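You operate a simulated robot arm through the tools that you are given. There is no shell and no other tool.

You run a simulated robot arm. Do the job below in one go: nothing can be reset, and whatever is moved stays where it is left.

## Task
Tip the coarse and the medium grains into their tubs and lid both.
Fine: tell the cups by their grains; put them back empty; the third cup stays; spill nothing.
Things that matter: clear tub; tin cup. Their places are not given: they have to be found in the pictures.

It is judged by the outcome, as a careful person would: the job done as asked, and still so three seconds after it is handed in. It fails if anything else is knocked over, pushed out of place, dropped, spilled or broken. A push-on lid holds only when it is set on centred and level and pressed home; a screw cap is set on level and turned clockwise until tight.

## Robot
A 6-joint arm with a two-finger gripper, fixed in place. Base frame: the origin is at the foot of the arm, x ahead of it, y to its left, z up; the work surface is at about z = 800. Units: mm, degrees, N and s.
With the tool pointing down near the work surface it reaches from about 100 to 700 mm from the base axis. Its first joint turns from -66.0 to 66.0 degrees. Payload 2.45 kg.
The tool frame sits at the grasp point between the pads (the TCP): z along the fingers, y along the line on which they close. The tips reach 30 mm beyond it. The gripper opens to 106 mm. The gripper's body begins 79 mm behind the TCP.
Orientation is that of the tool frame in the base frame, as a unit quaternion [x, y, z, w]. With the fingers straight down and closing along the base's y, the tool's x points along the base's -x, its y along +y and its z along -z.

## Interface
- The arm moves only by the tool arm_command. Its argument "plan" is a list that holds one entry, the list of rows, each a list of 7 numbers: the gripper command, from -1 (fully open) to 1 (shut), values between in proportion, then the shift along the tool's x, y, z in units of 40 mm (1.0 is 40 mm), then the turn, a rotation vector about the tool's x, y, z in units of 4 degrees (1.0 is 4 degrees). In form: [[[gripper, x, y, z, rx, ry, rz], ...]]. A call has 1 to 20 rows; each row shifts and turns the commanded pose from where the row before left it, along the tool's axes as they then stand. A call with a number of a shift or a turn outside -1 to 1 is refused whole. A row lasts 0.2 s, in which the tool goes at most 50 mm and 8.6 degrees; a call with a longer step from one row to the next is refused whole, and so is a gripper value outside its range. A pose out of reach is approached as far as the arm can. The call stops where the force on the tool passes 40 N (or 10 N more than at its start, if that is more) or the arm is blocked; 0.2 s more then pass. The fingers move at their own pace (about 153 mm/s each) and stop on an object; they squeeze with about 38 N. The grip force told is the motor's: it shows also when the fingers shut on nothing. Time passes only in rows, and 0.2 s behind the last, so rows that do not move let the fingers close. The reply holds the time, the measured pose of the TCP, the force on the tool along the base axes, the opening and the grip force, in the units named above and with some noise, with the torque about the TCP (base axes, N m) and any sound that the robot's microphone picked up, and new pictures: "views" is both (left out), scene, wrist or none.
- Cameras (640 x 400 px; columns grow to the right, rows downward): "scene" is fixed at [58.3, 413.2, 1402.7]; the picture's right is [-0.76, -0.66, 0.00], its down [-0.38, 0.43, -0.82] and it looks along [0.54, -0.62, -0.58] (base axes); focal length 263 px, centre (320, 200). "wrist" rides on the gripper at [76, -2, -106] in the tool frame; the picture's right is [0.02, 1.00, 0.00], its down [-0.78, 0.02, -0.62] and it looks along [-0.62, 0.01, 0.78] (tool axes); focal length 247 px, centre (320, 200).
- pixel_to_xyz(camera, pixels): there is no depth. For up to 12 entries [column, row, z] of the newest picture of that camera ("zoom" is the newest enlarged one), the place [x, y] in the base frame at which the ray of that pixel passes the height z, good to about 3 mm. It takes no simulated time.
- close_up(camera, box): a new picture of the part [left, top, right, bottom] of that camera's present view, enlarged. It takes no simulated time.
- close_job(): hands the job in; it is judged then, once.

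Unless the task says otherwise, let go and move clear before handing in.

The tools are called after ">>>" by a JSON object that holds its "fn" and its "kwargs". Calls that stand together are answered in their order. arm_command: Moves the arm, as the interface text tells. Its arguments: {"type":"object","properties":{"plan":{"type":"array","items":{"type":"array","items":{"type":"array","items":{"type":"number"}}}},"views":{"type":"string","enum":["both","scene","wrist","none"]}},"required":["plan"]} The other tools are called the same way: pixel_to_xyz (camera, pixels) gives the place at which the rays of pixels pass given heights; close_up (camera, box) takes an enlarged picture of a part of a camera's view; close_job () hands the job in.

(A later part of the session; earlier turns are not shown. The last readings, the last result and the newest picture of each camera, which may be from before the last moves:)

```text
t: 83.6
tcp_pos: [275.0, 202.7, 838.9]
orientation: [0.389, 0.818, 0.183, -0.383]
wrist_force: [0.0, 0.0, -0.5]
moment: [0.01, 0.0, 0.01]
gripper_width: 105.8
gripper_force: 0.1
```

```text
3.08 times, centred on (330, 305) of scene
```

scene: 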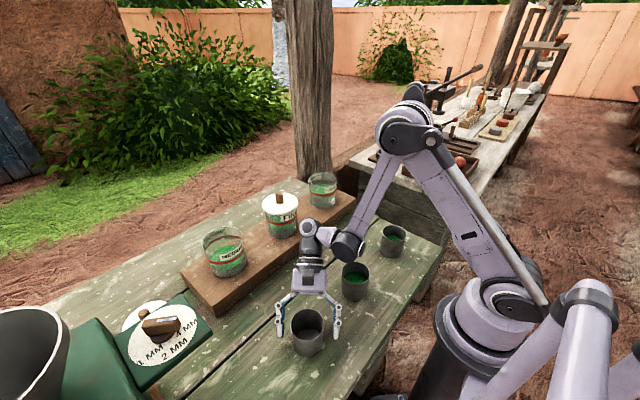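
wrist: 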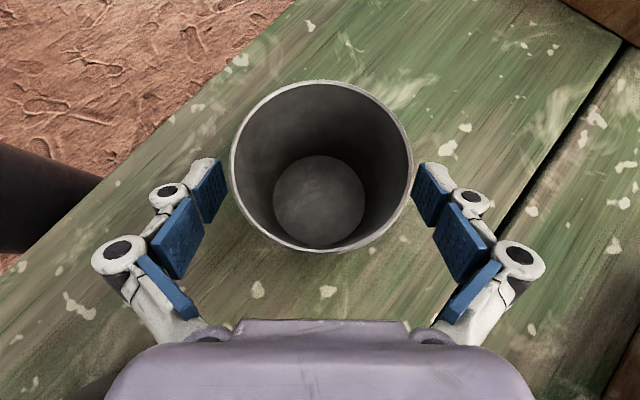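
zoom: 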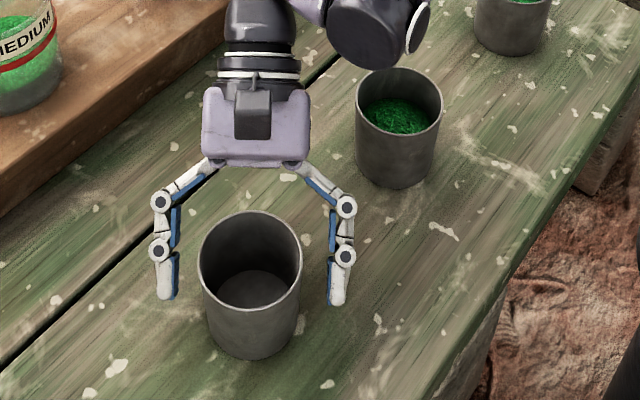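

The coarse cup stands empty at its place (rim 231–413 px, as before). Rising clear, then turning to a 41° tilt for the medium cup at (277,27).

>>> {"fn": "arm_command", "kwargs": {"plan": [[[-1, 0.385, 0, -0.318, 0, 0, 0], [-1, 0.77, 0, -0.636, 0, 0, 0], [-1, 0.77, 0, -0.636, 0, 0, 0], [-1, 0.385, 0, -0.318, 0, 0, 0], [-1, 0, 0, 0, 0, -0.767, 0], [-1, 0, 0, 0, 0, -0.767, 0], [-1, 0, 0, 0, 0, -0.767, 0], [-1, 0, 0, 0, -0.669, 0, 0.77], [-1, 0, 0, 0, -0.669, 0, 0.77], [-1, 0, 0, 0, -0.669, 0, 0.77], [-1, 0, 0, 0, -0.669, 0, 0.77], [-1, 0, 0, 0, -0.669, 0, 0.77], [-1, -0.708, -0.277, -0.456, 0, 0, 0], [-1, -0.708, -0.277, -0.456, 0, 0, 0], [-1, -0.708, -0.277, -0.456, 0, 0, 0], [-1, -0.708, -0.277, -0.456, 0, 0, 0], [-1, -0.708, -0.277, -0.456, 0, 0, 0], [-1, 0, 0, 0, 0, 0, 0]]]}}

```text
t: 87.4
tcp_pos: [274.4, 27.8, 935.0]
orientation: [0.545, 0.762, 0.204, -0.285]
wrist_force: [0.0, 0.4, 0.6]
moment: [-0.02, 0.01, 0.01]
gripper_width: 105.8
gripper_force: 0.0
```

scene: 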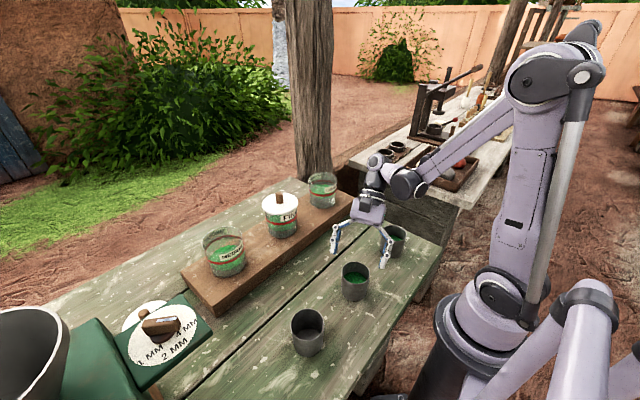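
wrist: 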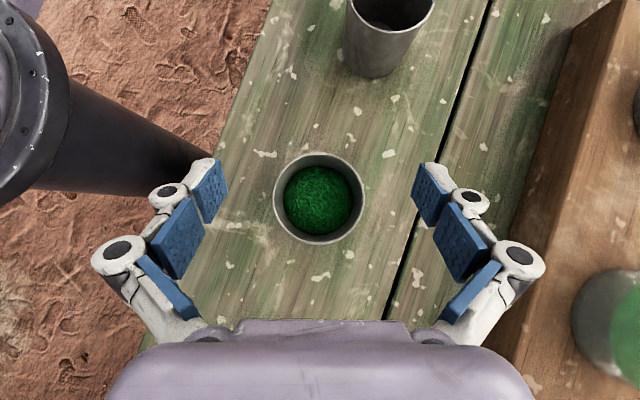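

>>> {"fn": "pixel_to_xyz", "kwargs": {"camera": "wrist", "pixels": [[273, 198, 872], [365, 198, 872], [319, 152, 872], [319, 246, 872], [319, 198, 872]]}}

>>> {"fn": "close_up", "kwargs": {"camera": "wrist", "box": [250, 130, 390, 270]}}

>>> {"fn": "close_up", "kwargs": {"camera": "scene", "box": [310, 140, 450, 320]}}

```text
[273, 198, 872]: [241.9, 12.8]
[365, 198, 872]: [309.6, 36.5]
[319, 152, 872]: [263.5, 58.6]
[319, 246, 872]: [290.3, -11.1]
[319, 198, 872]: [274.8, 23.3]
```

```text
2.86 times, centred on (320, 200) of wrist
```

zoom: 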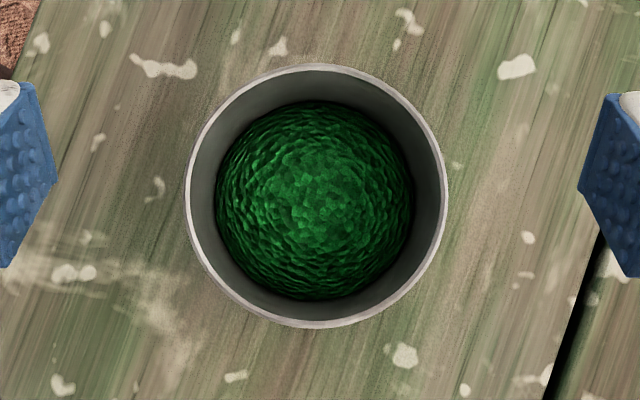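

```text
2.22 times, centred on (380, 230) of scene
```

zoom: 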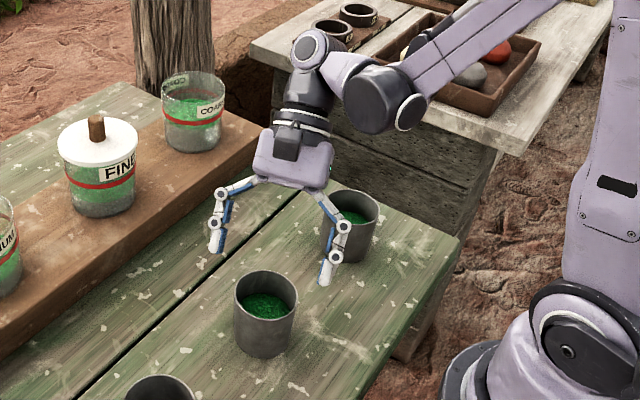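

>>> {"fn": "arm_command", "kwargs": {"plan": [[[-1, -0.387, 0.003, 0.41, 0, 0, 0], [-1, -0.387, 0.003, 0.41, 0, 0, 0], [-1, -0.387, 0.003, 0.41, 0, 0, 0], [-1, -0.387, 0.003, 0.41, 0, 0, 0], [-1, 0, 0, 0, 0, 0, 0]]]}}

```text
t: 88.6
tcp_pos: [278.1, 24.2, 844.8]
orientation: [0.546, 0.761, 0.205, -0.284]
wrist_force: [0.1, 0.3, -0.3]
moment: [-0.02, 0.01, 0.0]
gripper_width: 106.0
gripper_force: 0.1
```

scene: 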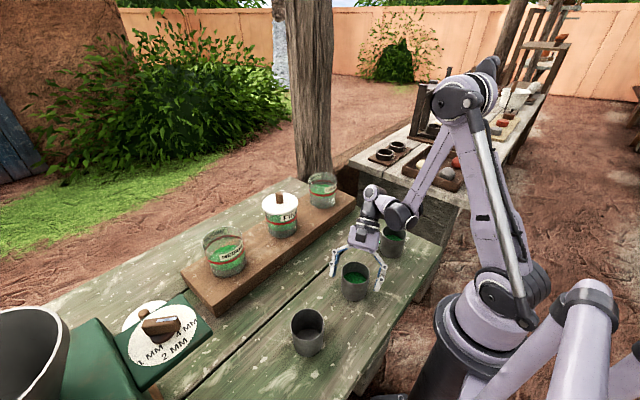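
wrist: 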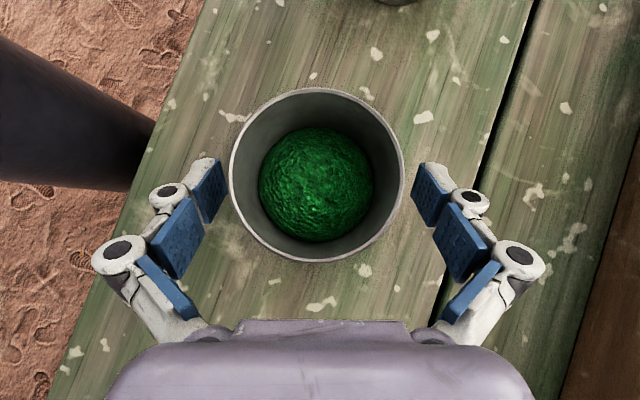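

Centred within ~2 mm (rim 229–404). I shift 2 mm, then close gradually.

>>> {"fn": "arm_command", "kwargs": {"plan": [[[-1, 0, -0.045, 0, 0, 0, 0], [-0.7, 0, 0, 0, 0, 0, 0], [-0.55, 0, 0, 0, 0, 0, 0], [-0.45, 0, 0, 0, 0, 0, 0], [-0.38, 0, 0, 0, 0, 0, 0], [-0.2, 0, 0, 0, 0, 0, 0], [0.2, 0, 0, 0, 0, 0, 0], [0.2, 0, 0, 0, 0, 0, 0]]]}}

```text
t: 90.4
tcp_pos: [276.1, 24.1, 845.0]
orientation: [0.545, 0.762, 0.203, -0.285]
wrist_force: [-0.5, -3.0, 5.3]
moment: [-0.13, 0.19, 0.09]
gripper_width: 64.0
gripper_force: 38.0
```

scene: 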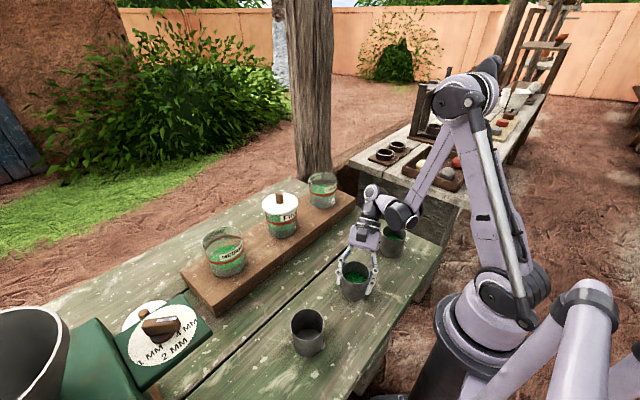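
wrist: 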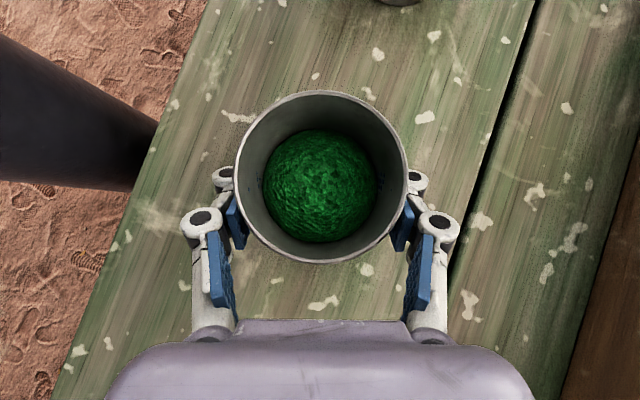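

>>> {"fn": "arm_command", "kwargs": {"plan": [[[0.2, 0.164, 0, -0.189, 0, 0, 0], [0.2, 0.328, 0, -0.378, 0, 0, 0], [0.2, 0.493, 0, -0.566, 0, 0, 0], [0.2, 0.493, 0, -0.566, 0, 0, 0], [0.2, 0.493, 0, -0.566, 0, 0, 0], [0.2, 0.493, 0, -0.566, 0, 0, 0], [0.2, 0.2, 0, -0.23, 0, 0, 0], [0.2, 0, 0, 0, 0, 0, 0]]]}}

```text
t: 92.2
tcp_pos: [274.6, 23.2, 1005.8]
orientation: [0.546, 0.761, 0.205, -0.285]
wrist_force: [-0.1, 0.0, -2.2]
moment: [0.04, 0.0, -0.04]
gripper_width: 63.6
gripper_force: 37.9
```

scene: 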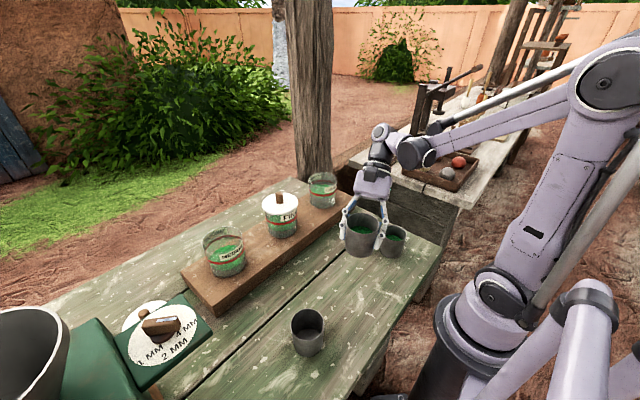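
wrist: 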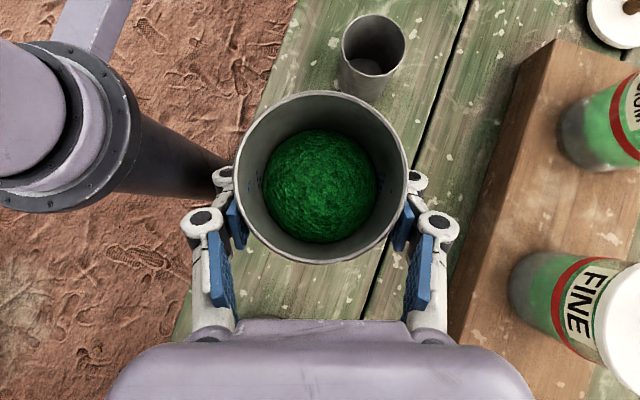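

Held well (2.2 N). Carrying the medium cup out over the free area and yawing outward for the MEDIUM tub.

>>> {"fn": "arm_command", "kwargs": {"plan": [[[0.2, 0.124, 0.405, 0.039, 0, 0, 0], [0.2, 0.2475, 0.81, 0.0775, 0, 0, 0], [0.2, 0.2475, 0.81, 0.0775, 0, 0, 0], [0.2, 0.2475, 0.81, 0.0775, 0, 0, 0], [0.2, 0.2475, 0.81, 0.0775, 0, 0, 0], [0.2, 0.2475, 0.81, 0.0775, 0, 0, 0], [0.2, 0.124, 0.405, 0.039, 0, 0, 0], [0.2, 0, 0, 0, -0.657, 0, 0.755], [0.2, 0, 0, 0, -0.657, 0, 0.755], [0.2, 0, 0, 0, -0.657, 0, 0.755], [0.2, 0, 0, 0, -0.657, 0, 0.755], [0.2, 0, 0, 0, -0.657, 0, 0.755], [0.2, 0, 0, 0, -0.657, 0, 0.755], [0.2, 0, 0, 0, -0.657, 0, 0.755], [0.2, 0, 0, 0, -0.657, 0, 0.755], [0.2, 0, 0, 0, -0.657, 0, 0.755], [0.2, 0, 0, 0, -0.657, 0, 0.755], [0.2, 0, 0, 0, -0.657, 0, 0.755], [0.2, 0, 0, 0, -0.657, 0, 0.755], [0.2, 0, 0, 0, 0, 0, 0]]]}}

```text
t: 96.4
tcp_pos: [442.3, 140.3, 1032.4]
orientation: [0.808, 0.473, 0.304, -0.178]
wrist_force: [0.3, -0.7, -2.3]
moment: [-0.01, 0.01, -0.04]
gripper_width: 63.2
gripper_force: 38.3
```

scene: 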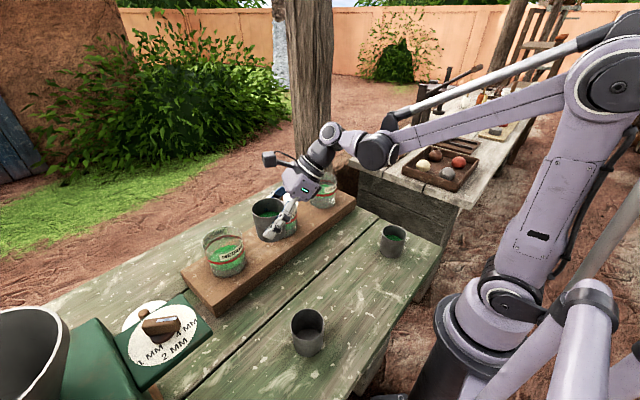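
wrist: 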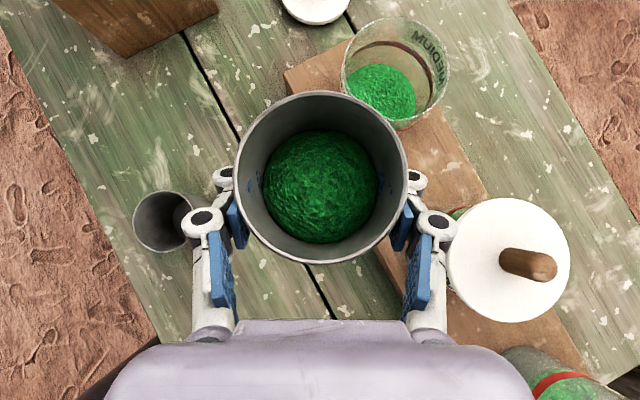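

>>> {"fn": "close_up", "kwargs": {"camera": "wrist", "box": [320, 0, 480, 150]}}

>>> {"fn": "pixel_to_xyz", "kwargs": {"camera": "wrist", "pixels": [[395, 72, 930], [340, 72, 930], [450, 72, 930], [395, 17, 930], [395, 128, 930], [509, 260, 937], [509, 260, 945], [447, 260, 937], [571, 258, 937], [509, 198, 937], [509, 322, 937]]}}

```text
2.67 times, centred on (400, 75) of wrist
```

zoom: 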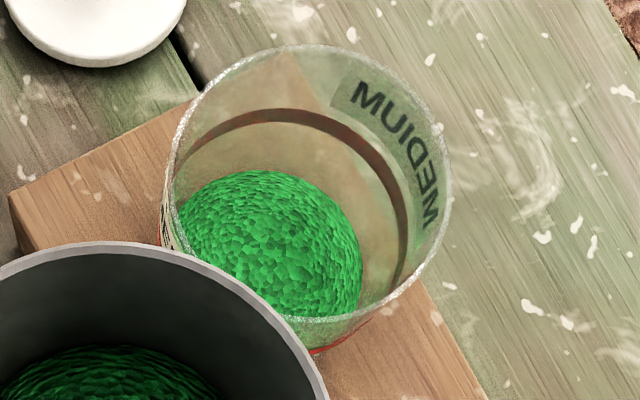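

```text
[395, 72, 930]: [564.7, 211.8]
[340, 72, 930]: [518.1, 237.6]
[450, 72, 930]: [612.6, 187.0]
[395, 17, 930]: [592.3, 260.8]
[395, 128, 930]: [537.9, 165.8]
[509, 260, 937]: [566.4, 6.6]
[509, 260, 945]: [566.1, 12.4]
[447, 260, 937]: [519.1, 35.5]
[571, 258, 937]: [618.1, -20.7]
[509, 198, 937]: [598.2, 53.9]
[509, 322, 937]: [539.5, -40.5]
```

MEDIUM tub centre ≈(567,214), rim ⌀≈107 at z≈930. Finishing the yaw and moving the cup over the tub.

>>> {"fn": "arm_command", "kwargs": {"plan": [[[0.2, 0, 0, 0, -0.567, 0, 0.651], [0.2, 0, 0, 0, -0.567, 0, 0.651], [0.2, 0, 0, 0, -0.567, 0, 0.651], [0.2, 0, 0, 0, -0.567, 0, 0.651], [0.2, 0, 0, 0, -0.567, 0, 0.651], [0.2, 0, 0, 0, -0.567, 0, 0.651], [0.2, 0.305, 0.095, 0.265, 0, 0, 0], [0.2, 0.611, 0.189, 0.531, 0, 0, 0], [0.2, 0.611, 0.189, 0.531, 0, 0, 0], [0.2, 0.611, 0.189, 0.531, 0, 0, 0], [0.2, 0.611, 0.189, 0.531, 0, 0, 0], [0.2, 0.305, 0.095, 0.265, 0, 0, 0], [0.2, 0, 0, 0, 0, 0, 0]]]}}

```text
t: 99.2
tcp_pos: [589.5, 214.2, 1030.3]
orientation: [0.879, 0.322, 0.33, -0.12]
wrist_force: [0.1, 0.0, -3.0]
moment: [-0.02, 0.02, -0.02]
gripper_width: 63.2
gripper_force: 38.0
```

scene: 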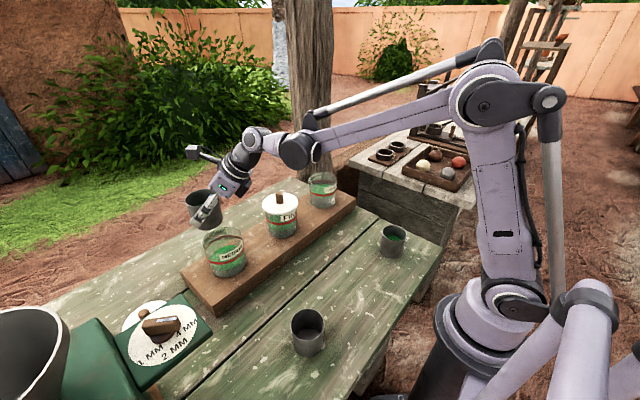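
wrist: 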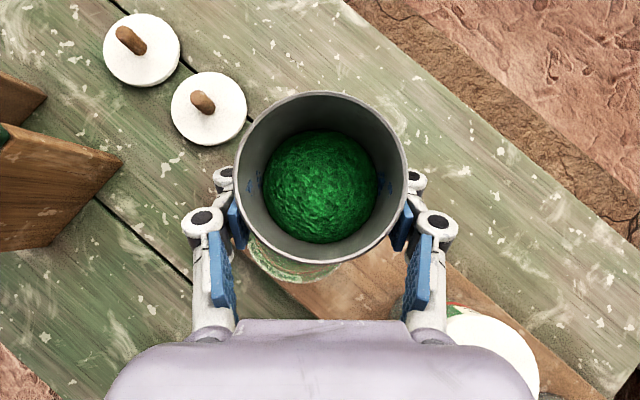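

>>> {"fn": "arm_command", "kwargs": {"plan": [[[0.2, 0, 0, 0, 0, 0.5, 0], [0.2, 0, 0, 0, 0, 1, 0], [0.2, 0, 0, 0, 0, 1, 0], [0.2, 0, 0, 0, 0, 1, 0], [0.2, 0, 0, 0, 0, 1, 0], [0.2, 0, 0, 0, 0, 1, 0], [0.2, 0, 0, 0, 0, 1, 0], [0.2, 0, 0, 0, 0, 1, 0], [0.2, 0, 0, 0, 0, 1, 0], [0.2, 0, 0, 0, 0, 1, 0], [0.2, 0, 0, 0, 0, 1, 0], [0.2, 0, 0, 0, 0, 1, 0], [0.2, 0, 0, 0, 0, 0.7, 0], [0.2, 0, 0, 0, 0, 0, 0]]]}}

>>> {"fn": "close_up", "kwargs": {"camera": "scene", "box": [160, 140, 300, 290]}}

```text
t: 102.2
tcp_pos: [590.4, 214.2, 1032.2]
orientation: [0.665, 0.242, 0.665, -0.24]
wrist_force: [-0.1, 0.2, -2.1]
moment: [0.0, 0.08, 0.0]
gripper_width: 63.1
gripper_force: 38.1
```

scene: 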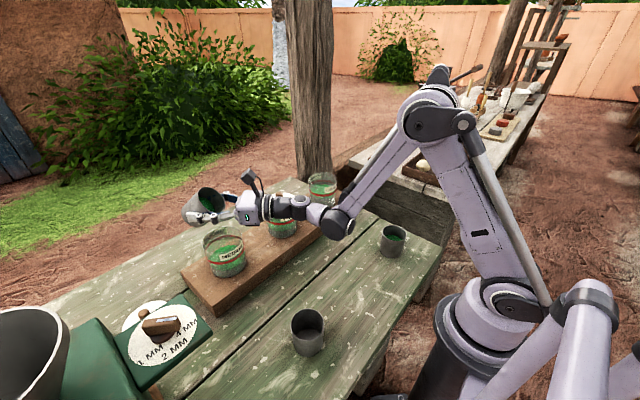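
wrist: 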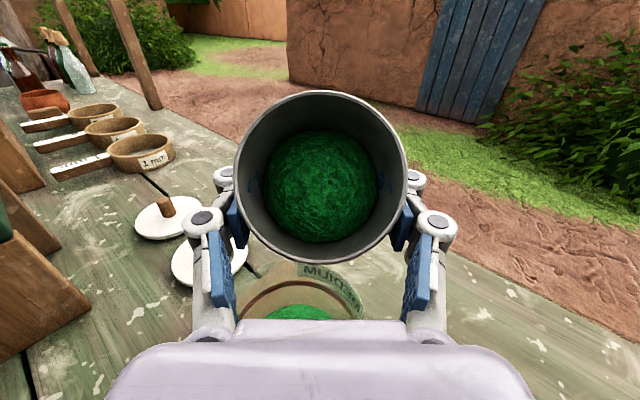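

```text
2.67 times, centred on (230, 215) of scene
```

zoom: 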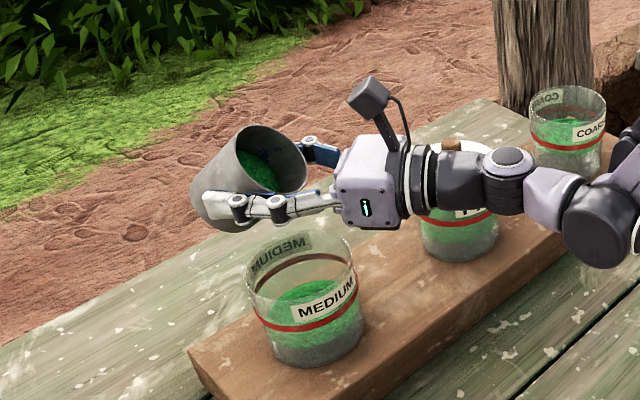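

>>> {"fn": "arm_command", "kwargs": {"plan": [[[0.2, 0, 0, 0, 0, 0, -0.5], [0.2, 0, 0, 0, 0, 0, -1], [0.2, 0, 0, 0, 0, 0, -1], [0.2, 0, 0, 0, 0, 0, -1], [0.2, 0, 0, 0, 0, 0, -1], [0.2, 0, 0, 0, 0, 0, -1], [0.2, 0, 0, 0, 0, 0, -1], [0.2, 0, 0, 0, 0, 0, -1], [0.2, 0, 0, 0, 0, 0, -1], [0.2, 0, 0, 0, 0, 0, -1], [0.2, 0, 0, 0, 0, 0, -1], [0.2, 0, 0, 0, 0, 0, -1], [0.2, 0, 0, 0, 0, 0, -0.5], [0.2, 0, 0, 0, 0, 0, -0.5], [0.2, 0, 0, 0, 0, 0, -0.5], [0.2, 0, 0, 0, 0, 0, -0.5], [0.2, 0, 0, 0, 0, 0, -0.5], [0.2, 0, 0, 0, 0, 0, -0.5], [0.2, 0, 0, 0, 0, 0, -0.5], [0.2, 0, 0, 0, 0, 0, 0]]]}}

>>> {"fn": "close_up", "kwargs": {"camera": "scene", "box": [160, 140, 300, 290]}}

```text
t: 106.4
tcp_pos: [589.7, 215.1, 1032.1]
orientation: [0.455, 0.542, 0.696, 0.123]
wrist_force: [-0.5, -0.3, -3.0]
moment: [-0.01, 0.03, 0.01]
gripper_width: 62.8
gripper_force: 37.7
```

scene: 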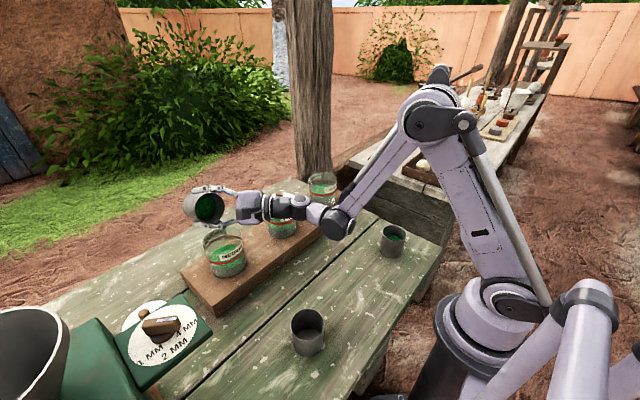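
wrist: 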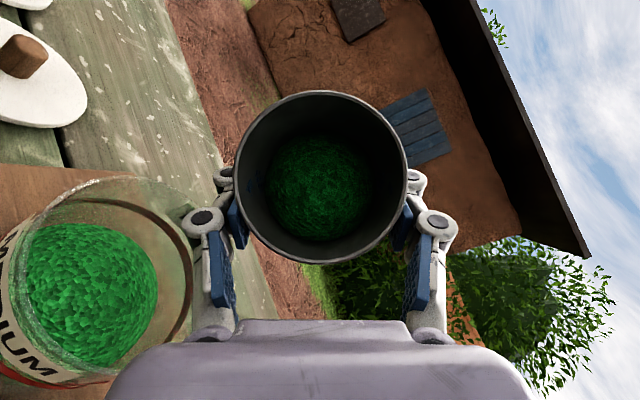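

```text
2.67 times, centred on (230, 215) of scene
```

zoom: 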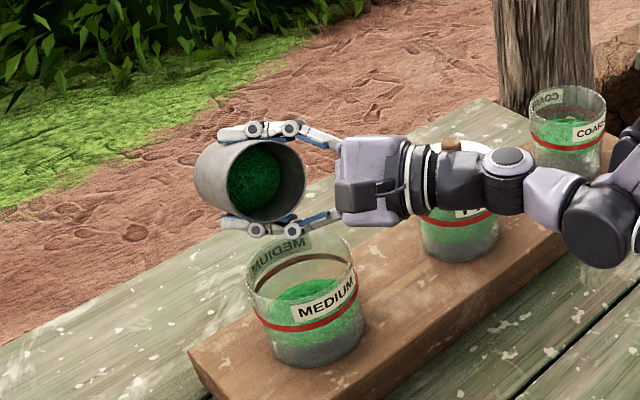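

>>> {"fn": "arm_command", "kwargs": {"plan": [[[0.2, 0, 0, 0, 0, 0, -0.5], [0.2, 0, 0, 0, 0, 0, -0.5], [0.2, 0, 0, 0, 0, 0, -0.5], [0.2, 0, 0, 0, 0, 0, -0.5], [0.2, 0, 0, 0, 0, 0, -0.5], [0.2, 0, 0, 0, 0, 0, -0.5], [0.2, 0, 0, 0, 0, 0, -0.5], [0.2, 0, 0, 0, 0, 0, -0.5], [0.2, 0, 0, 0, 0, 0, -0.5], [0.2, 0, 0, 0, 0, 0, -0.5], [0.2, 0, 0, 0, 0, 0, -0.5], [0.2, 0, 0, 0, 0, 0, -0.5]]]}}

>>> {"fn": "close_up", "kwargs": {"camera": "scene", "box": [160, 140, 300, 290]}}

```text
t: 109.0
tcp_pos: [590.2, 215.1, 1030.5]
orientation: [0.332, 0.625, 0.655, 0.265]
wrist_force: [-0.5, 0.1, -1.5]
moment: [-0.03, 0.06, -0.01]
gripper_width: 63.1
gripper_force: 38.1
```

scene: 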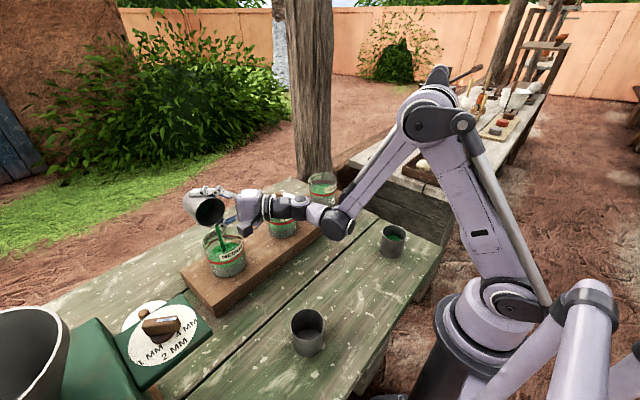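
wrist: 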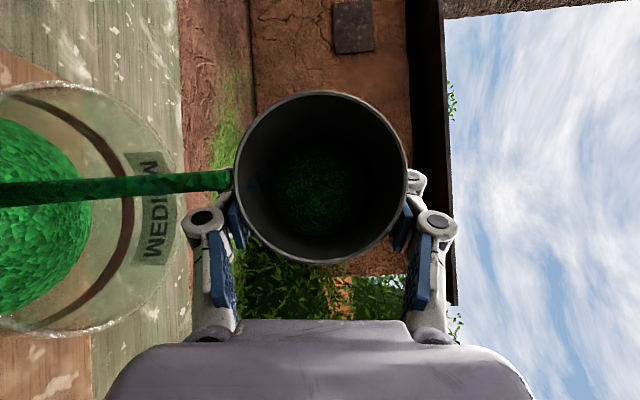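

```text
2.67 times, centred on (230, 215) of scene
```

zoom: 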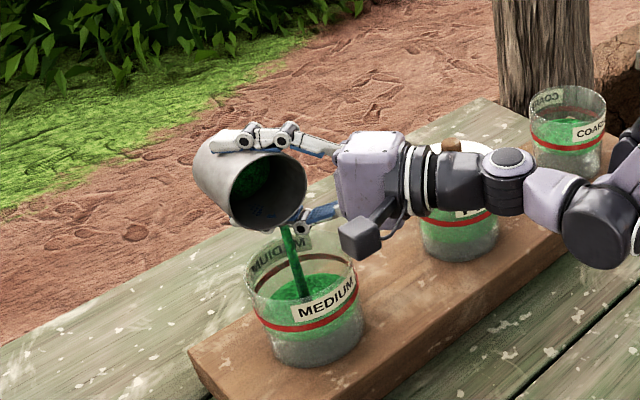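

The stream falls into the middle of the MEDIUM tub (zoom 290,225→303,300). Continuing the roll slowly to drain it.

>>> {"fn": "arm_command", "kwargs": {"plan": [[[0.2, 0, 0, 0, 0, 0, -0.5], [0.2, 0, 0, 0, 0, 0, -0.5], [0.2, 0, 0, 0, 0, 0, -0.5], [0.2, 0, 0, 0, 0, 0, -0.5], [0.2, 0, 0, 0, 0, 0, -0.5], [0.2, 0, 0, 0, 0, 0, -0.5], [0.2, 0, 0, 0, 0, 0, -0.5], [0.2, 0, 0, 0, 0, 0, -0.5], [0.2, 0, 0, 0, 0, 0, -0.5], [0.2, 0, 0, 0, 0, 0, -0.5], [0.2, 0, 0, 0, 0, 0, -0.5], [0.2, 0, 0, 0, 0, 0, -0.5], [0.2, 0, 0, 0, 0, 0, -0.5], [0.2, 0, 0, 0, 0, 0, -0.5], [0.2, 0, 0, 0, 0, 0, -0.5], [0.2, 0, 0, 0, 0, 0, -0.5], [0.2, 0, 0, 0, 0, 0, -0.5], [0.2, 0, 0, 0, 0, 0, 0], [0.2, 0, 0, 0, 0, 0, 0]]]}}

>>> {"fn": "close_up", "kwargs": {"camera": "scene", "box": [160, 140, 300, 290]}}

>>> {"fn": "close_up", "kwargs": {"camera": "wrist", "box": [220, 70, 420, 260]}}

```text
t: 113.0
tcp_pos: [589.7, 214.2, 1032.2]
orientation: [0.134, 0.694, 0.549, 0.445]
wrist_force: [-0.1, 0.1, -0.1]
moment: [-0.01, -0.04, -0.01]
gripper_width: 63.0
gripper_force: 38.1
```

scene: 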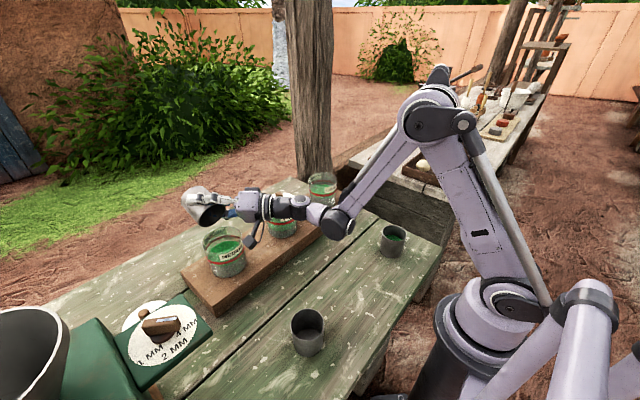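
wrist: 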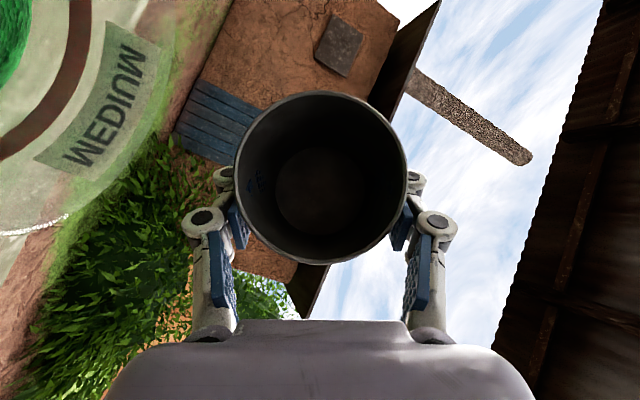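

```text
2.67 times, centred on (230, 215) of scene
```

zoom: 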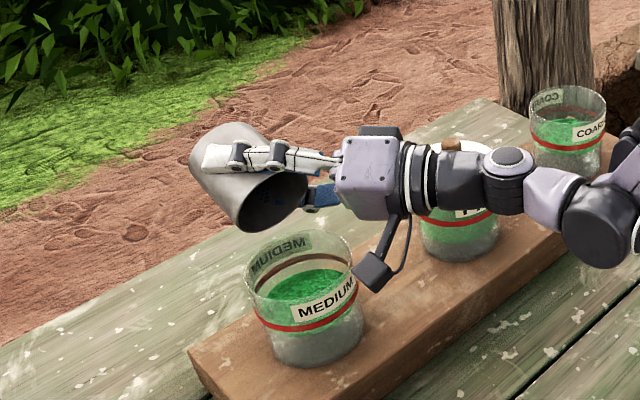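

```text
2.11 times, centred on (320, 165) of wrist
```

zoom: 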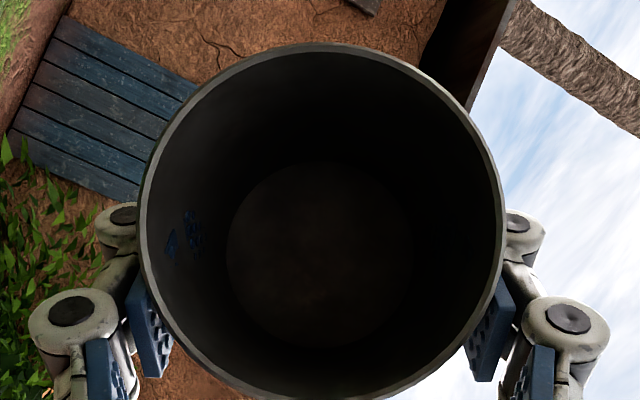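

Looks empty; I'll tip a bit further to be certain, hold, then roll back.

>>> {"fn": "arm_command", "kwargs": {"plan": [[[0.2, 0, 0, 0, 0, 0, -0.75], [0.2, 0, 0, 0, 0, 0, -0.75], [0.2, 0, 0, 0, 0, 0, -0.75], [0.2, 0, 0, 0, 0, 0, -0.75], [0.2, 0, 0, 0, 0, 0, 0], [0.2, 0, 0, 0, 0, 0, 0], [0.2, 0, 0, 0, 0, 0, 1], [0.2, 0, 0, 0, 0, 0, 1], [0.2, 0, 0, 0, 0, 0, 1], [0.2, 0, 0, 0, 0, 0, 1], [0.2, 0, 0, 0, 0, 0, 1], [0.2, 0, 0, 0, 0, 0, 1], [0.2, 0, 0, 0, 0, 0, 1], [0.2, 0, 0, 0, 0, 0, 1], [0.2, 0, 0, 0, 0, 0, 1], [0.2, 0, 0, 0, 0, 0, 1], [0.2, 0, 0, 0, 0, 0, 1], [0.2, 0, 0, 0, 0, 0, 1], [0.2, 0, 0, 0, 0, 0, 1], [0.2, 0, 0, 0, 0, 0, 1]]], "views": "none"}}

>>> {"fn": "arm_command", "kwargs": {"plan": [[[0.2, 0, 0, 0, 0, 0, 1], [0.2, 0, 0, 0, 0, 0, 1], [0.2, 0, 0, 0, 0, 0, 1], [0.2, 0, 0, 0, 0, 0, 1], [0.2, 0, 0, 0, 0, 0, 1], [0.2, 0, 0, 0, 0, 0, 1], [0.2, 0, 0, 0, 0, 0, 1], [0.2, 0, 0, 0, 0, 0, 1], [0.2, 0, 0, 0, 0, 0, 1], [0.2, 0, 0, 0, 0, 0, 1], [0.2, 0, 0, 0, 0, 0, 1], [0.2, 0, 0, 0, 0, 0, 1], [0.2, 0, 0, 0, 0, 0, 1], [0.2, 0, 0, 0, 0, 0, 1], [0.2, 0, 0, 0, 0, 0, 1], [0.2, 0, 0, 0, 0, 0, 1], [0.2, 0, 0, 0, 0, 0, 1], [0.2, 0, 0, 0, 0, 0, 1], [0.2, 0, 0, 0, 0, 0, 0.5], [0.2, 0, 0, 0, 0, 0, 0]]]}}

```text
t: 117.2
tcp_pos: [589.0, 215.0, 1032.6]
orientation: [0.384, 0.594, 0.676, 0.206]
wrist_force: [-0.9, -0.4, -0.6]
moment: [0.0, 0.0, 0.0]
gripper_width: 62.7
gripper_force: 37.8
```

```text
t: 121.4
tcp_pos: [590.0, 215.2, 1031.3]
orientation: [0.665, 0.243, 0.664, -0.242]
wrist_force: [-0.1, -0.2, -0.6]
moment: [-0.01, -0.01, 0.0]
gripper_width: 62.9
gripper_force: 38.2
```

scene: 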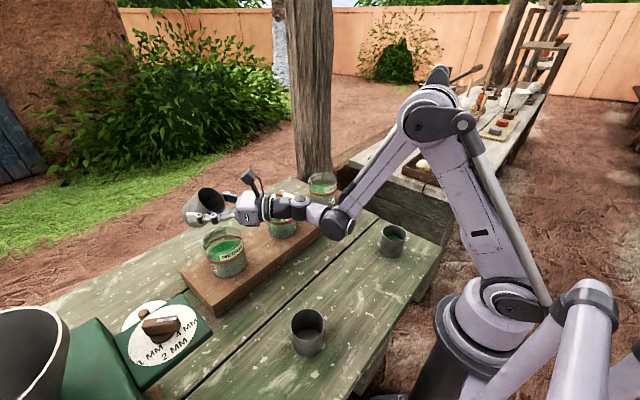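
wrist: 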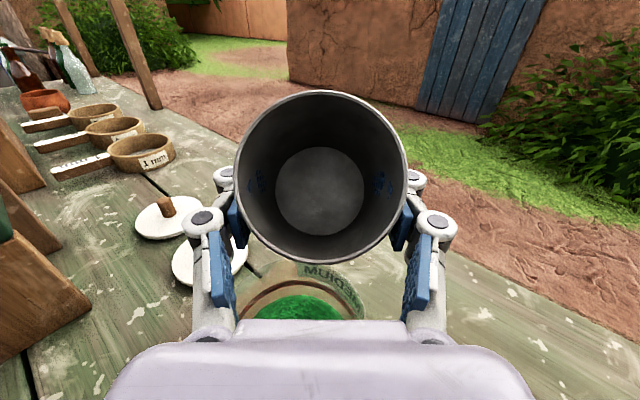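

The medium cup is empty. Reversing the same path: pitch down, back away, yaw back, then carry home.

>>> {"fn": "arm_command", "kwargs": {"plan": [[[0.2, 0, 0, 0, 0, -1, 0], [0.2, 0, 0, 0, 0, -1, 0], [0.2, 0, 0, 0, 0, -1, 0], [0.2, 0, 0, 0, 0, -1, 0], [0.2, 0, 0, 0, 0, -1, 0], [0.2, 0, 0, 0, 0, -1, 0], [0.2, 0, 0, 0, 0, -1, 0], [0.2, 0, 0, 0, 0, -1, 0], [0.2, 0, 0, 0, 0, -1, 0], [0.2, 0, 0, 0, 0, -1, 0], [0.2, 0, 0, 0, 0, -1, 0], [0.2, 0, 0, 0, 0, -1, 0], [0.2, 0, 0, 0, 0, -0.2, 0], [0.2, -0.611, -0.189, -0.531, 0, 0, 0], [0.2, -0.611, -0.189, -0.531, 0, 0, 0], [0.2, -0.611, -0.189, -0.531, 0, 0, 0], [0.2, -0.611, -0.189, -0.531, 0, 0, 0], [0.2, -0.611, -0.189, -0.531, 0, 0, 0], [0.2, 0, 0, 0, 0, 0, 0]]], "views": "scene"}}

>>> {"fn": "arm_command", "kwargs": {"plan": [[[0.2, 0, 0, 0, 0.657, 0, -0.755], [0.2, 0, 0, 0, 0.657, 0, -0.755], [0.2, 0, 0, 0, 0.657, 0, -0.755], [0.2, 0, 0, 0, 0.657, 0, -0.755], [0.2, 0, 0, 0, 0.657, 0, -0.755], [0.2, 0, 0, 0, 0.657, 0, -0.755], [0.2, 0, 0, 0, 0.657, 0, -0.755], [0.2, 0, 0, 0, 0.657, 0, -0.755], [0.2, 0, 0, 0, 0.657, 0, -0.755], [0.2, 0, 0, 0, 0.657, 0, -0.755], [0.2, 0, 0, 0, 0.657, 0, -0.755], [0.2, 0, 0, 0, 0.657, 0, -0.755], [0.2, 0, 0, 0, 0.657, 0, -0.755], [0.2, 0, 0, 0, 0.657, 0, -0.755], [0.2, 0, 0, 0, 0.657, 0, -0.755], [0.2, 0, 0, 0, 0.657, 0, -0.755], [0.2, 0, 0, 0, 0.657, 0, -0.755], [0.2, 0, 0, 0, 0, 0, 0]]]}}

```text
t: 125.4
tcp_pos: [442.9, 138.9, 1030.9]
orientation: [0.88, 0.321, 0.33, -0.12]
wrist_force: [0.3, -1.5, -0.4]
moment: [0.01, -0.02, 0.01]
gripper_width: 62.8
gripper_force: 37.8
```

scene: 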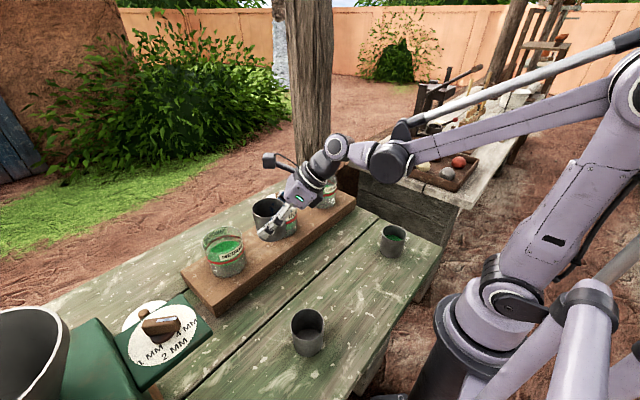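

```text
t: 129.2
tcp_pos: [441.3, 140.5, 1031.1]
orientation: [0.549, 0.758, 0.207, -0.284]
wrist_force: [-1.0, 0.3, -0.7]
moment: [0.0, -0.01, 0.0]
gripper_width: 63.3
gripper_force: 38.0
```

scene: 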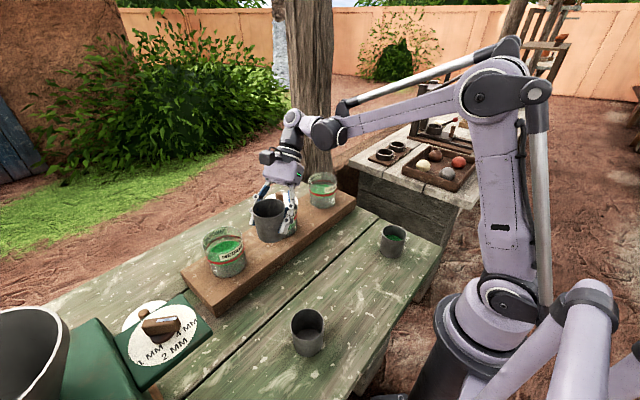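
wrist: 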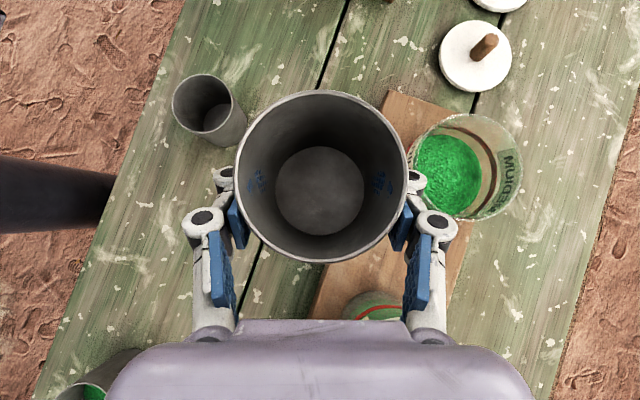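

>>> {"fn": "arm_command", "kwargs": {"plan": [[[0.2, -0.27, -0.805, -0.066, 0, 0, 0], [0.2, -0.27, -0.805, -0.066, 0, 0, 0], [0.2, -0.27, -0.805, -0.066, 0, 0, 0], [0.2, -0.27, -0.805, -0.066, 0, 0, 0], [0.2, -0.27, -0.805, -0.066, 0, 0, 0], [0.2, -0.27, -0.805, -0.066, 0, 0, 0], [0.2, 0, 0, 0, 0, 0, 0], [0.2, -0.467, 0, 0.534, 0, 0, 0], [0.2, -0.467, 0, 0.534, 0, 0, 0], [0.2, -0.467, 0, 0.534, 0, 0, 0], [0.2, -0.467, 0, 0.534, 0, 0, 0], [0.2, -0.467, 0, 0.534, 0, 0, 0], [0.2, 0, 0, 0, 0, 0, 0]]]}}

```text
t: 132.0
tcp_pos: [277.5, 23.6, 859.9]
orientation: [0.551, 0.758, 0.206, -0.283]
wrist_force: [-1.5, 0.6, -0.1]
moment: [0.04, 0.0, 0.02]
gripper_width: 62.8
gripper_force: 37.6
```

scene: 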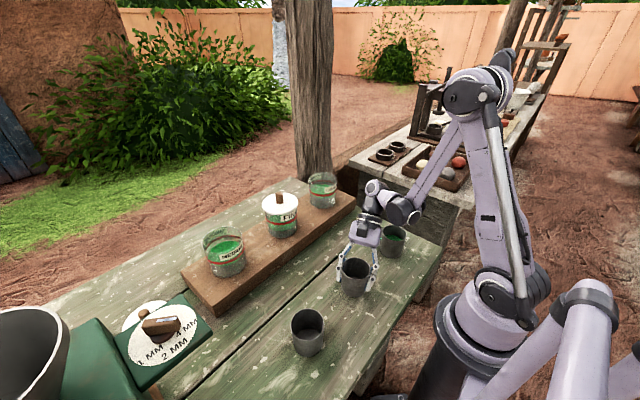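
wrist: 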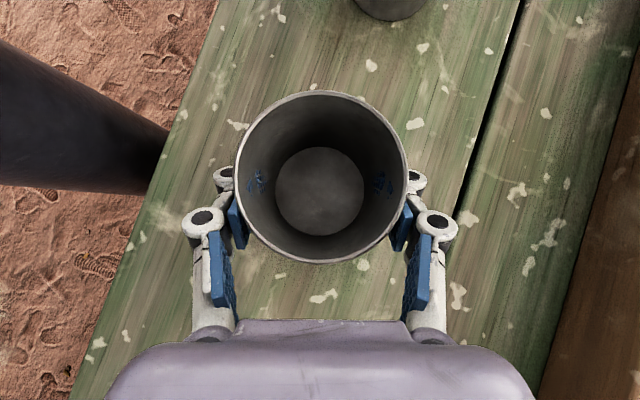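

>>> {"fn": "arm_command", "kwargs": {"plan": [[[0.2, -0.077, -0.007, 0.098, 0, 0, 0], [0.2, -0.077, -0.007, 0.098, 0, 0, 0], [0.2, -0.077, -0.007, 0.098, 0, 0, 0], [0.2, 0, 0, 0, 0, 0, 0]]]}}

>>> {"fn": "close_up", "kwargs": {"camera": "scene", "box": [300, 200, 430, 340]}}

```text
t: 133.0
tcp_pos: [276.2, 22.8, 845.9]
orientation: [0.55, 0.758, 0.207, -0.283]
wrist_force: [0.3, -0.7, -1.2]
moment: [-0.02, 0.0, 0.0]
gripper_width: 62.6
gripper_force: 37.4
```

scene: 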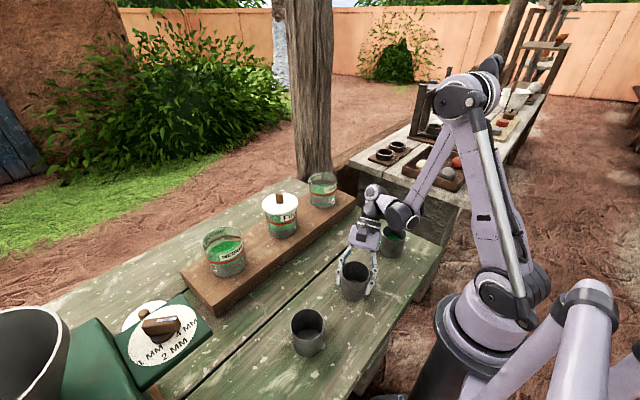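
wrist: 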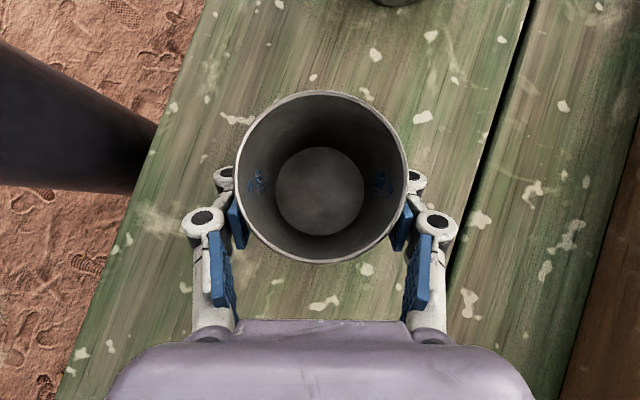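

```text
2.86 times, centred on (365, 270) of scene
```

zoom: 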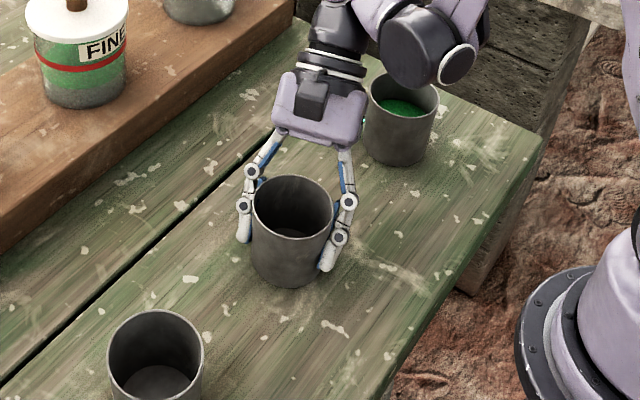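

Still no contact force at z=845.9; lowering in 1 mm steps until it touches.

>>> {"fn": "arm_command", "kwargs": {"plan": [[[0.2, -0.0165, 0.01, 0.019, 0, 0, 0], [0.2, -0.0165, 0, 0.019, 0, 0, 0], [0.2, 0, 0, 0, 0, 0, 0]]], "views": "none"}}

```text
t: 133.8
tcp_pos: [277.8, 24.1, 845.3]
orientation: [0.55, 0.758, 0.206, -0.283]
wrist_force: [0.1, 0.0, 0.2]
moment: [-0.01, -0.02, -0.03]
gripper_width: 62.7
gripper_force: 38.2
out of reach, approached as far as the arm can: row 1
```

>>> {"fn": "arm_command", "kwargs": {"plan": [[[0.2, -0.045, 0.03, 0.0275, 0, 0, 0], [0.2, 0, 0, 0, 0, 0, 0]]], "views": "none"}}

```text
t: 134.4
tcp_pos: [277.5, 23.2, 845.3]
orientation: [0.55, 0.759, 0.205, -0.283]
wrist_force: [-4.1, -3.4, 12.2]
moment: [-0.06, 0.44, 0.1]
gripper_width: 63.0
gripper_force: 38.3
```

Contact now (12 N up). Releasing gradually.

>>> {"fn": "arm_command", "kwargs": {"plan": [[[-0.18, 0, 0, 0, 0, 0, 0], [-0.24, 0, 0, 0, 0, 0, 0], [-0.32, 0, 0, 0, 0, 0, 0], [-0.45, 0, 0, 0, 0, 0, 0], [-0.7, 0, 0, 0, 0, 0, 0], [-1, 0, 0, 0, 0, 0, 0], [-1, 0, 0, 0, 0, 0, 0]]]}}

>>> {"fn": "close_up", "kwargs": {"camera": "scene", "box": [300, 200, 430, 340]}}

```text
t: 136.0
tcp_pos: [278.8, 24.0, 843.3]
orientation: [0.55, 0.758, 0.205, -0.283]
wrist_force: [0.9, -0.9, -0.7]
moment: [0.02, 0.01, -0.01]
gripper_width: 106.2
gripper_force: 0.1
```

scene: 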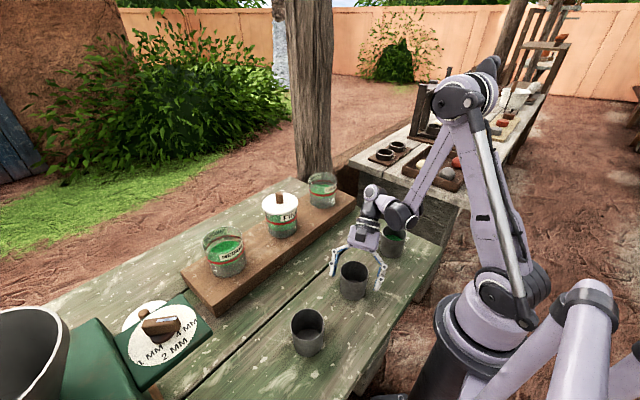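
wrist: 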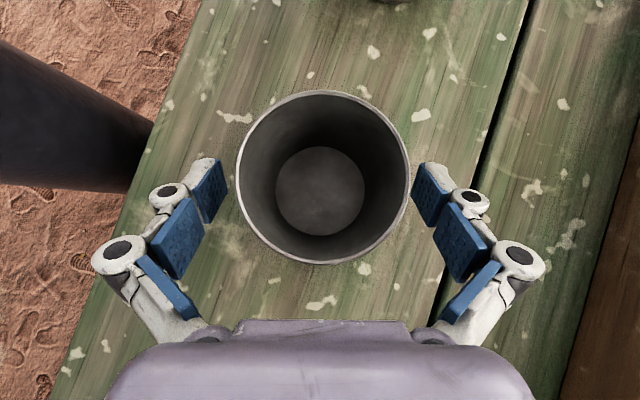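

```text
2.86 times, centred on (365, 270) of scene
```

zoom: 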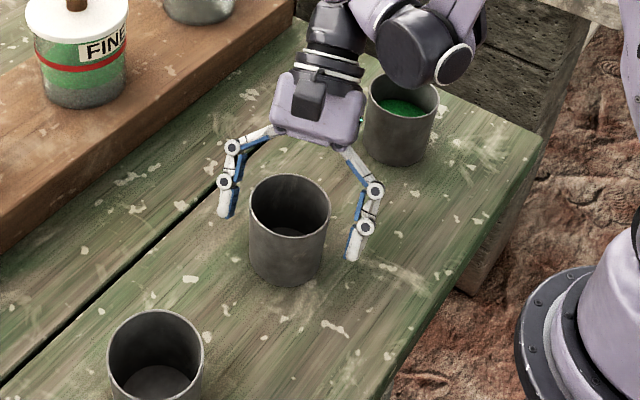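

Both emptied cups stand back at their places, third cup untouched. Now lift clear, reduce the tilt to ~23° and narrow the fingers for the lid knobs.

>>> {"fn": "arm_command", "kwargs": {"plan": [[[-1, 0.329, 0, -0.376, 0, 0, 0], [-1, 0.6578, 0, -0.752, 0, 0, 0], [-1, 0.6578, 0, -0.752, 0, 0, 0], [-1, 0.6578, 0, -0.752, 0, 0, 0], [-1, 0.329, 0, -0.376, 0, 0, 0], [-1, 0, 0, 0, 0, -0.9, 0], [-0.5, 0, 0, 0, 0, -0.9, 0], [0, 0, 0, 0, 0, -0.9, 0], [0.1, 0, 0, 0, 0, -0.9, 0], [0.1, 0, 0, 0, 0, -0.9, 0], [0.1, 0, 0, 0, -0.264, 0, 0.623], [0.1, 0, 0, 0, -0.264, 0, 0.623], [0.1, 0, 0, 0, -0.264, 0, 0.623], [0.1, 0, 0, 0, 0, 0, 0]]]}}

```text
t: 139.0
tcp_pos: [278.7, 24.1, 1002.4]
orientation: [0.631, 0.75, 0.129, -0.152]
wrist_force: [0.2, 0.0, 0.6]
moment: [0.03, 0.01, 0.02]
gripper_width: 47.7
gripper_force: 0.1
```

scene: 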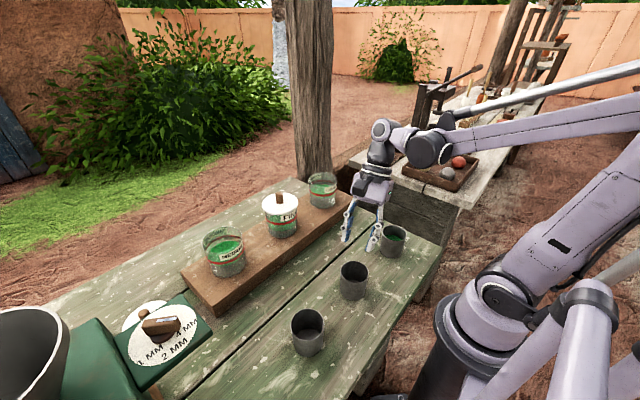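
wrist: 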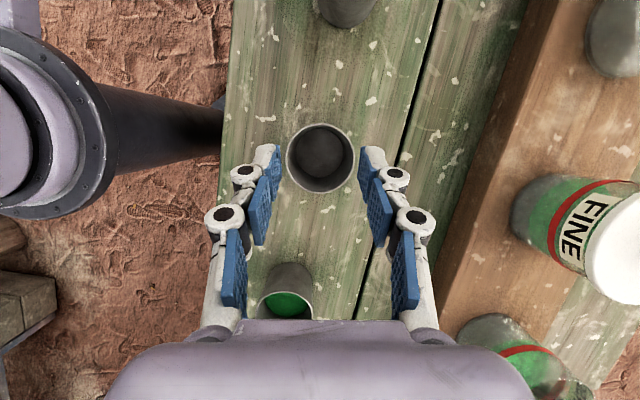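

>>> {"fn": "arm_command", "kwargs": {"plan": [[[0.1, 0.33, 0.37, 0.144, 0, 0, 0], [0.1, 0.654, 0.7325, 0.288, 0, 0, 0], [0.1, 0.654, 0.7325, 0.288, 0, 0, 0], [0.1, 0.654, 0.7325, 0.288, 0, 0, 0], [0.1, 0.654, 0.7325, 0.288, 0, 0, 0], [0.1, 0.654, 0.7325, 0.288, 0, 0, 0], [0.1, 0.654, 0.7325, 0.288, 0, 0, 0], [0.1, 0.654, 0.7325, 0.288, 0, 0, 0], [0.1, 0.33, 0.37, 0.144, 0, 0, 0], [0.1, 0.331, 0.692, 0.4935, 0, 0, 0], [0.1, 0.331, 0.692, 0.4935, 0, 0, 0], [0.1, 0.331, 0.692, 0.4935, 0, 0, 0], [0.1, 0, 0, 0, 0, 0, 0]]]}}

```text
t: 141.8
tcp_pos: [540.4, 363.7, 961.8]
orientation: [0.63, 0.75, 0.129, -0.152]
wrist_force: [0.9, -0.8, -0.8]
moment: [-0.01, 0.02, 0.0]
gripper_width: 47.7
gripper_force: 0.2
```

scene: 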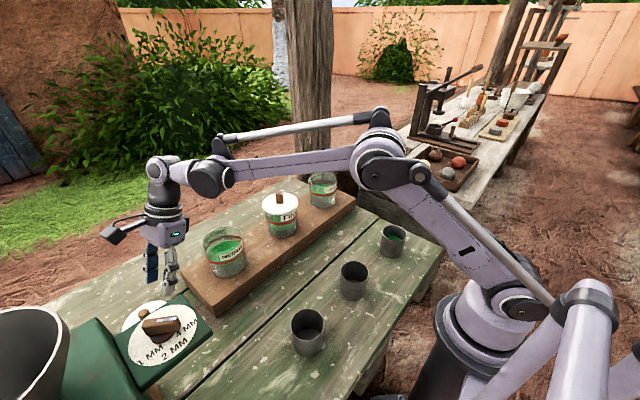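
wrist: 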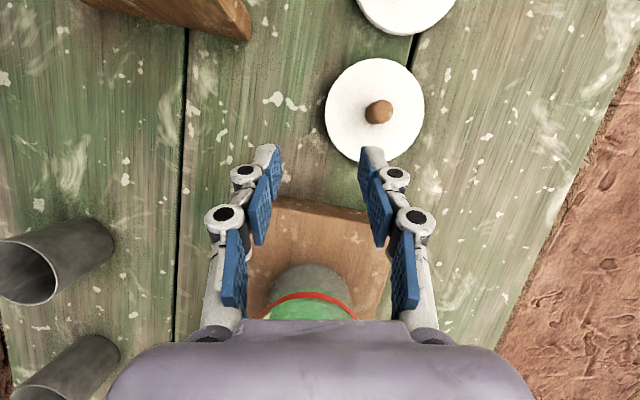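

>>> {"fn": "close_up", "kwargs": {"camera": "wrist", "box": [310, 0, 470, 170]}}

>>> {"fn": "pixel_to_xyz", "kwargs": {"camera": "wrist", "pixels": [[375, 110, 810], [325, 110, 810], [424, 110, 810], [375, 59, 810], [375, 161, 810], [379, 112, 830], [379, 112, 840], [376, 110, 810]]}}

```text
2.35 times, centred on (390, 85) of wrist
```

zoom: 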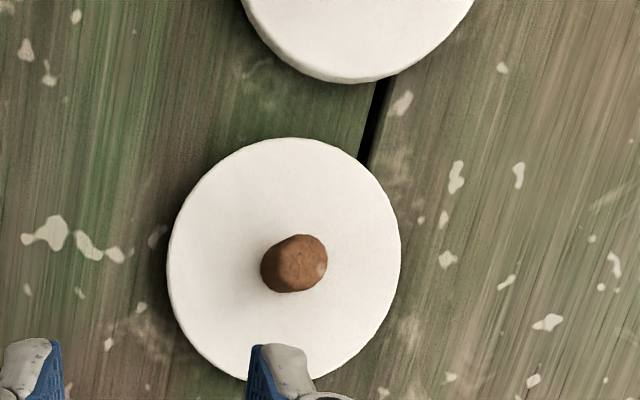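

```text
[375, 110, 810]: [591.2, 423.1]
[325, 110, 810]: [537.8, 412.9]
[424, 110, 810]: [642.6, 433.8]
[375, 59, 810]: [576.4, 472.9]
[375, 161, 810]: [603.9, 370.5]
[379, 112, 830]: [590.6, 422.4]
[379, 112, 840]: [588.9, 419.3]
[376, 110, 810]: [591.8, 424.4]
```

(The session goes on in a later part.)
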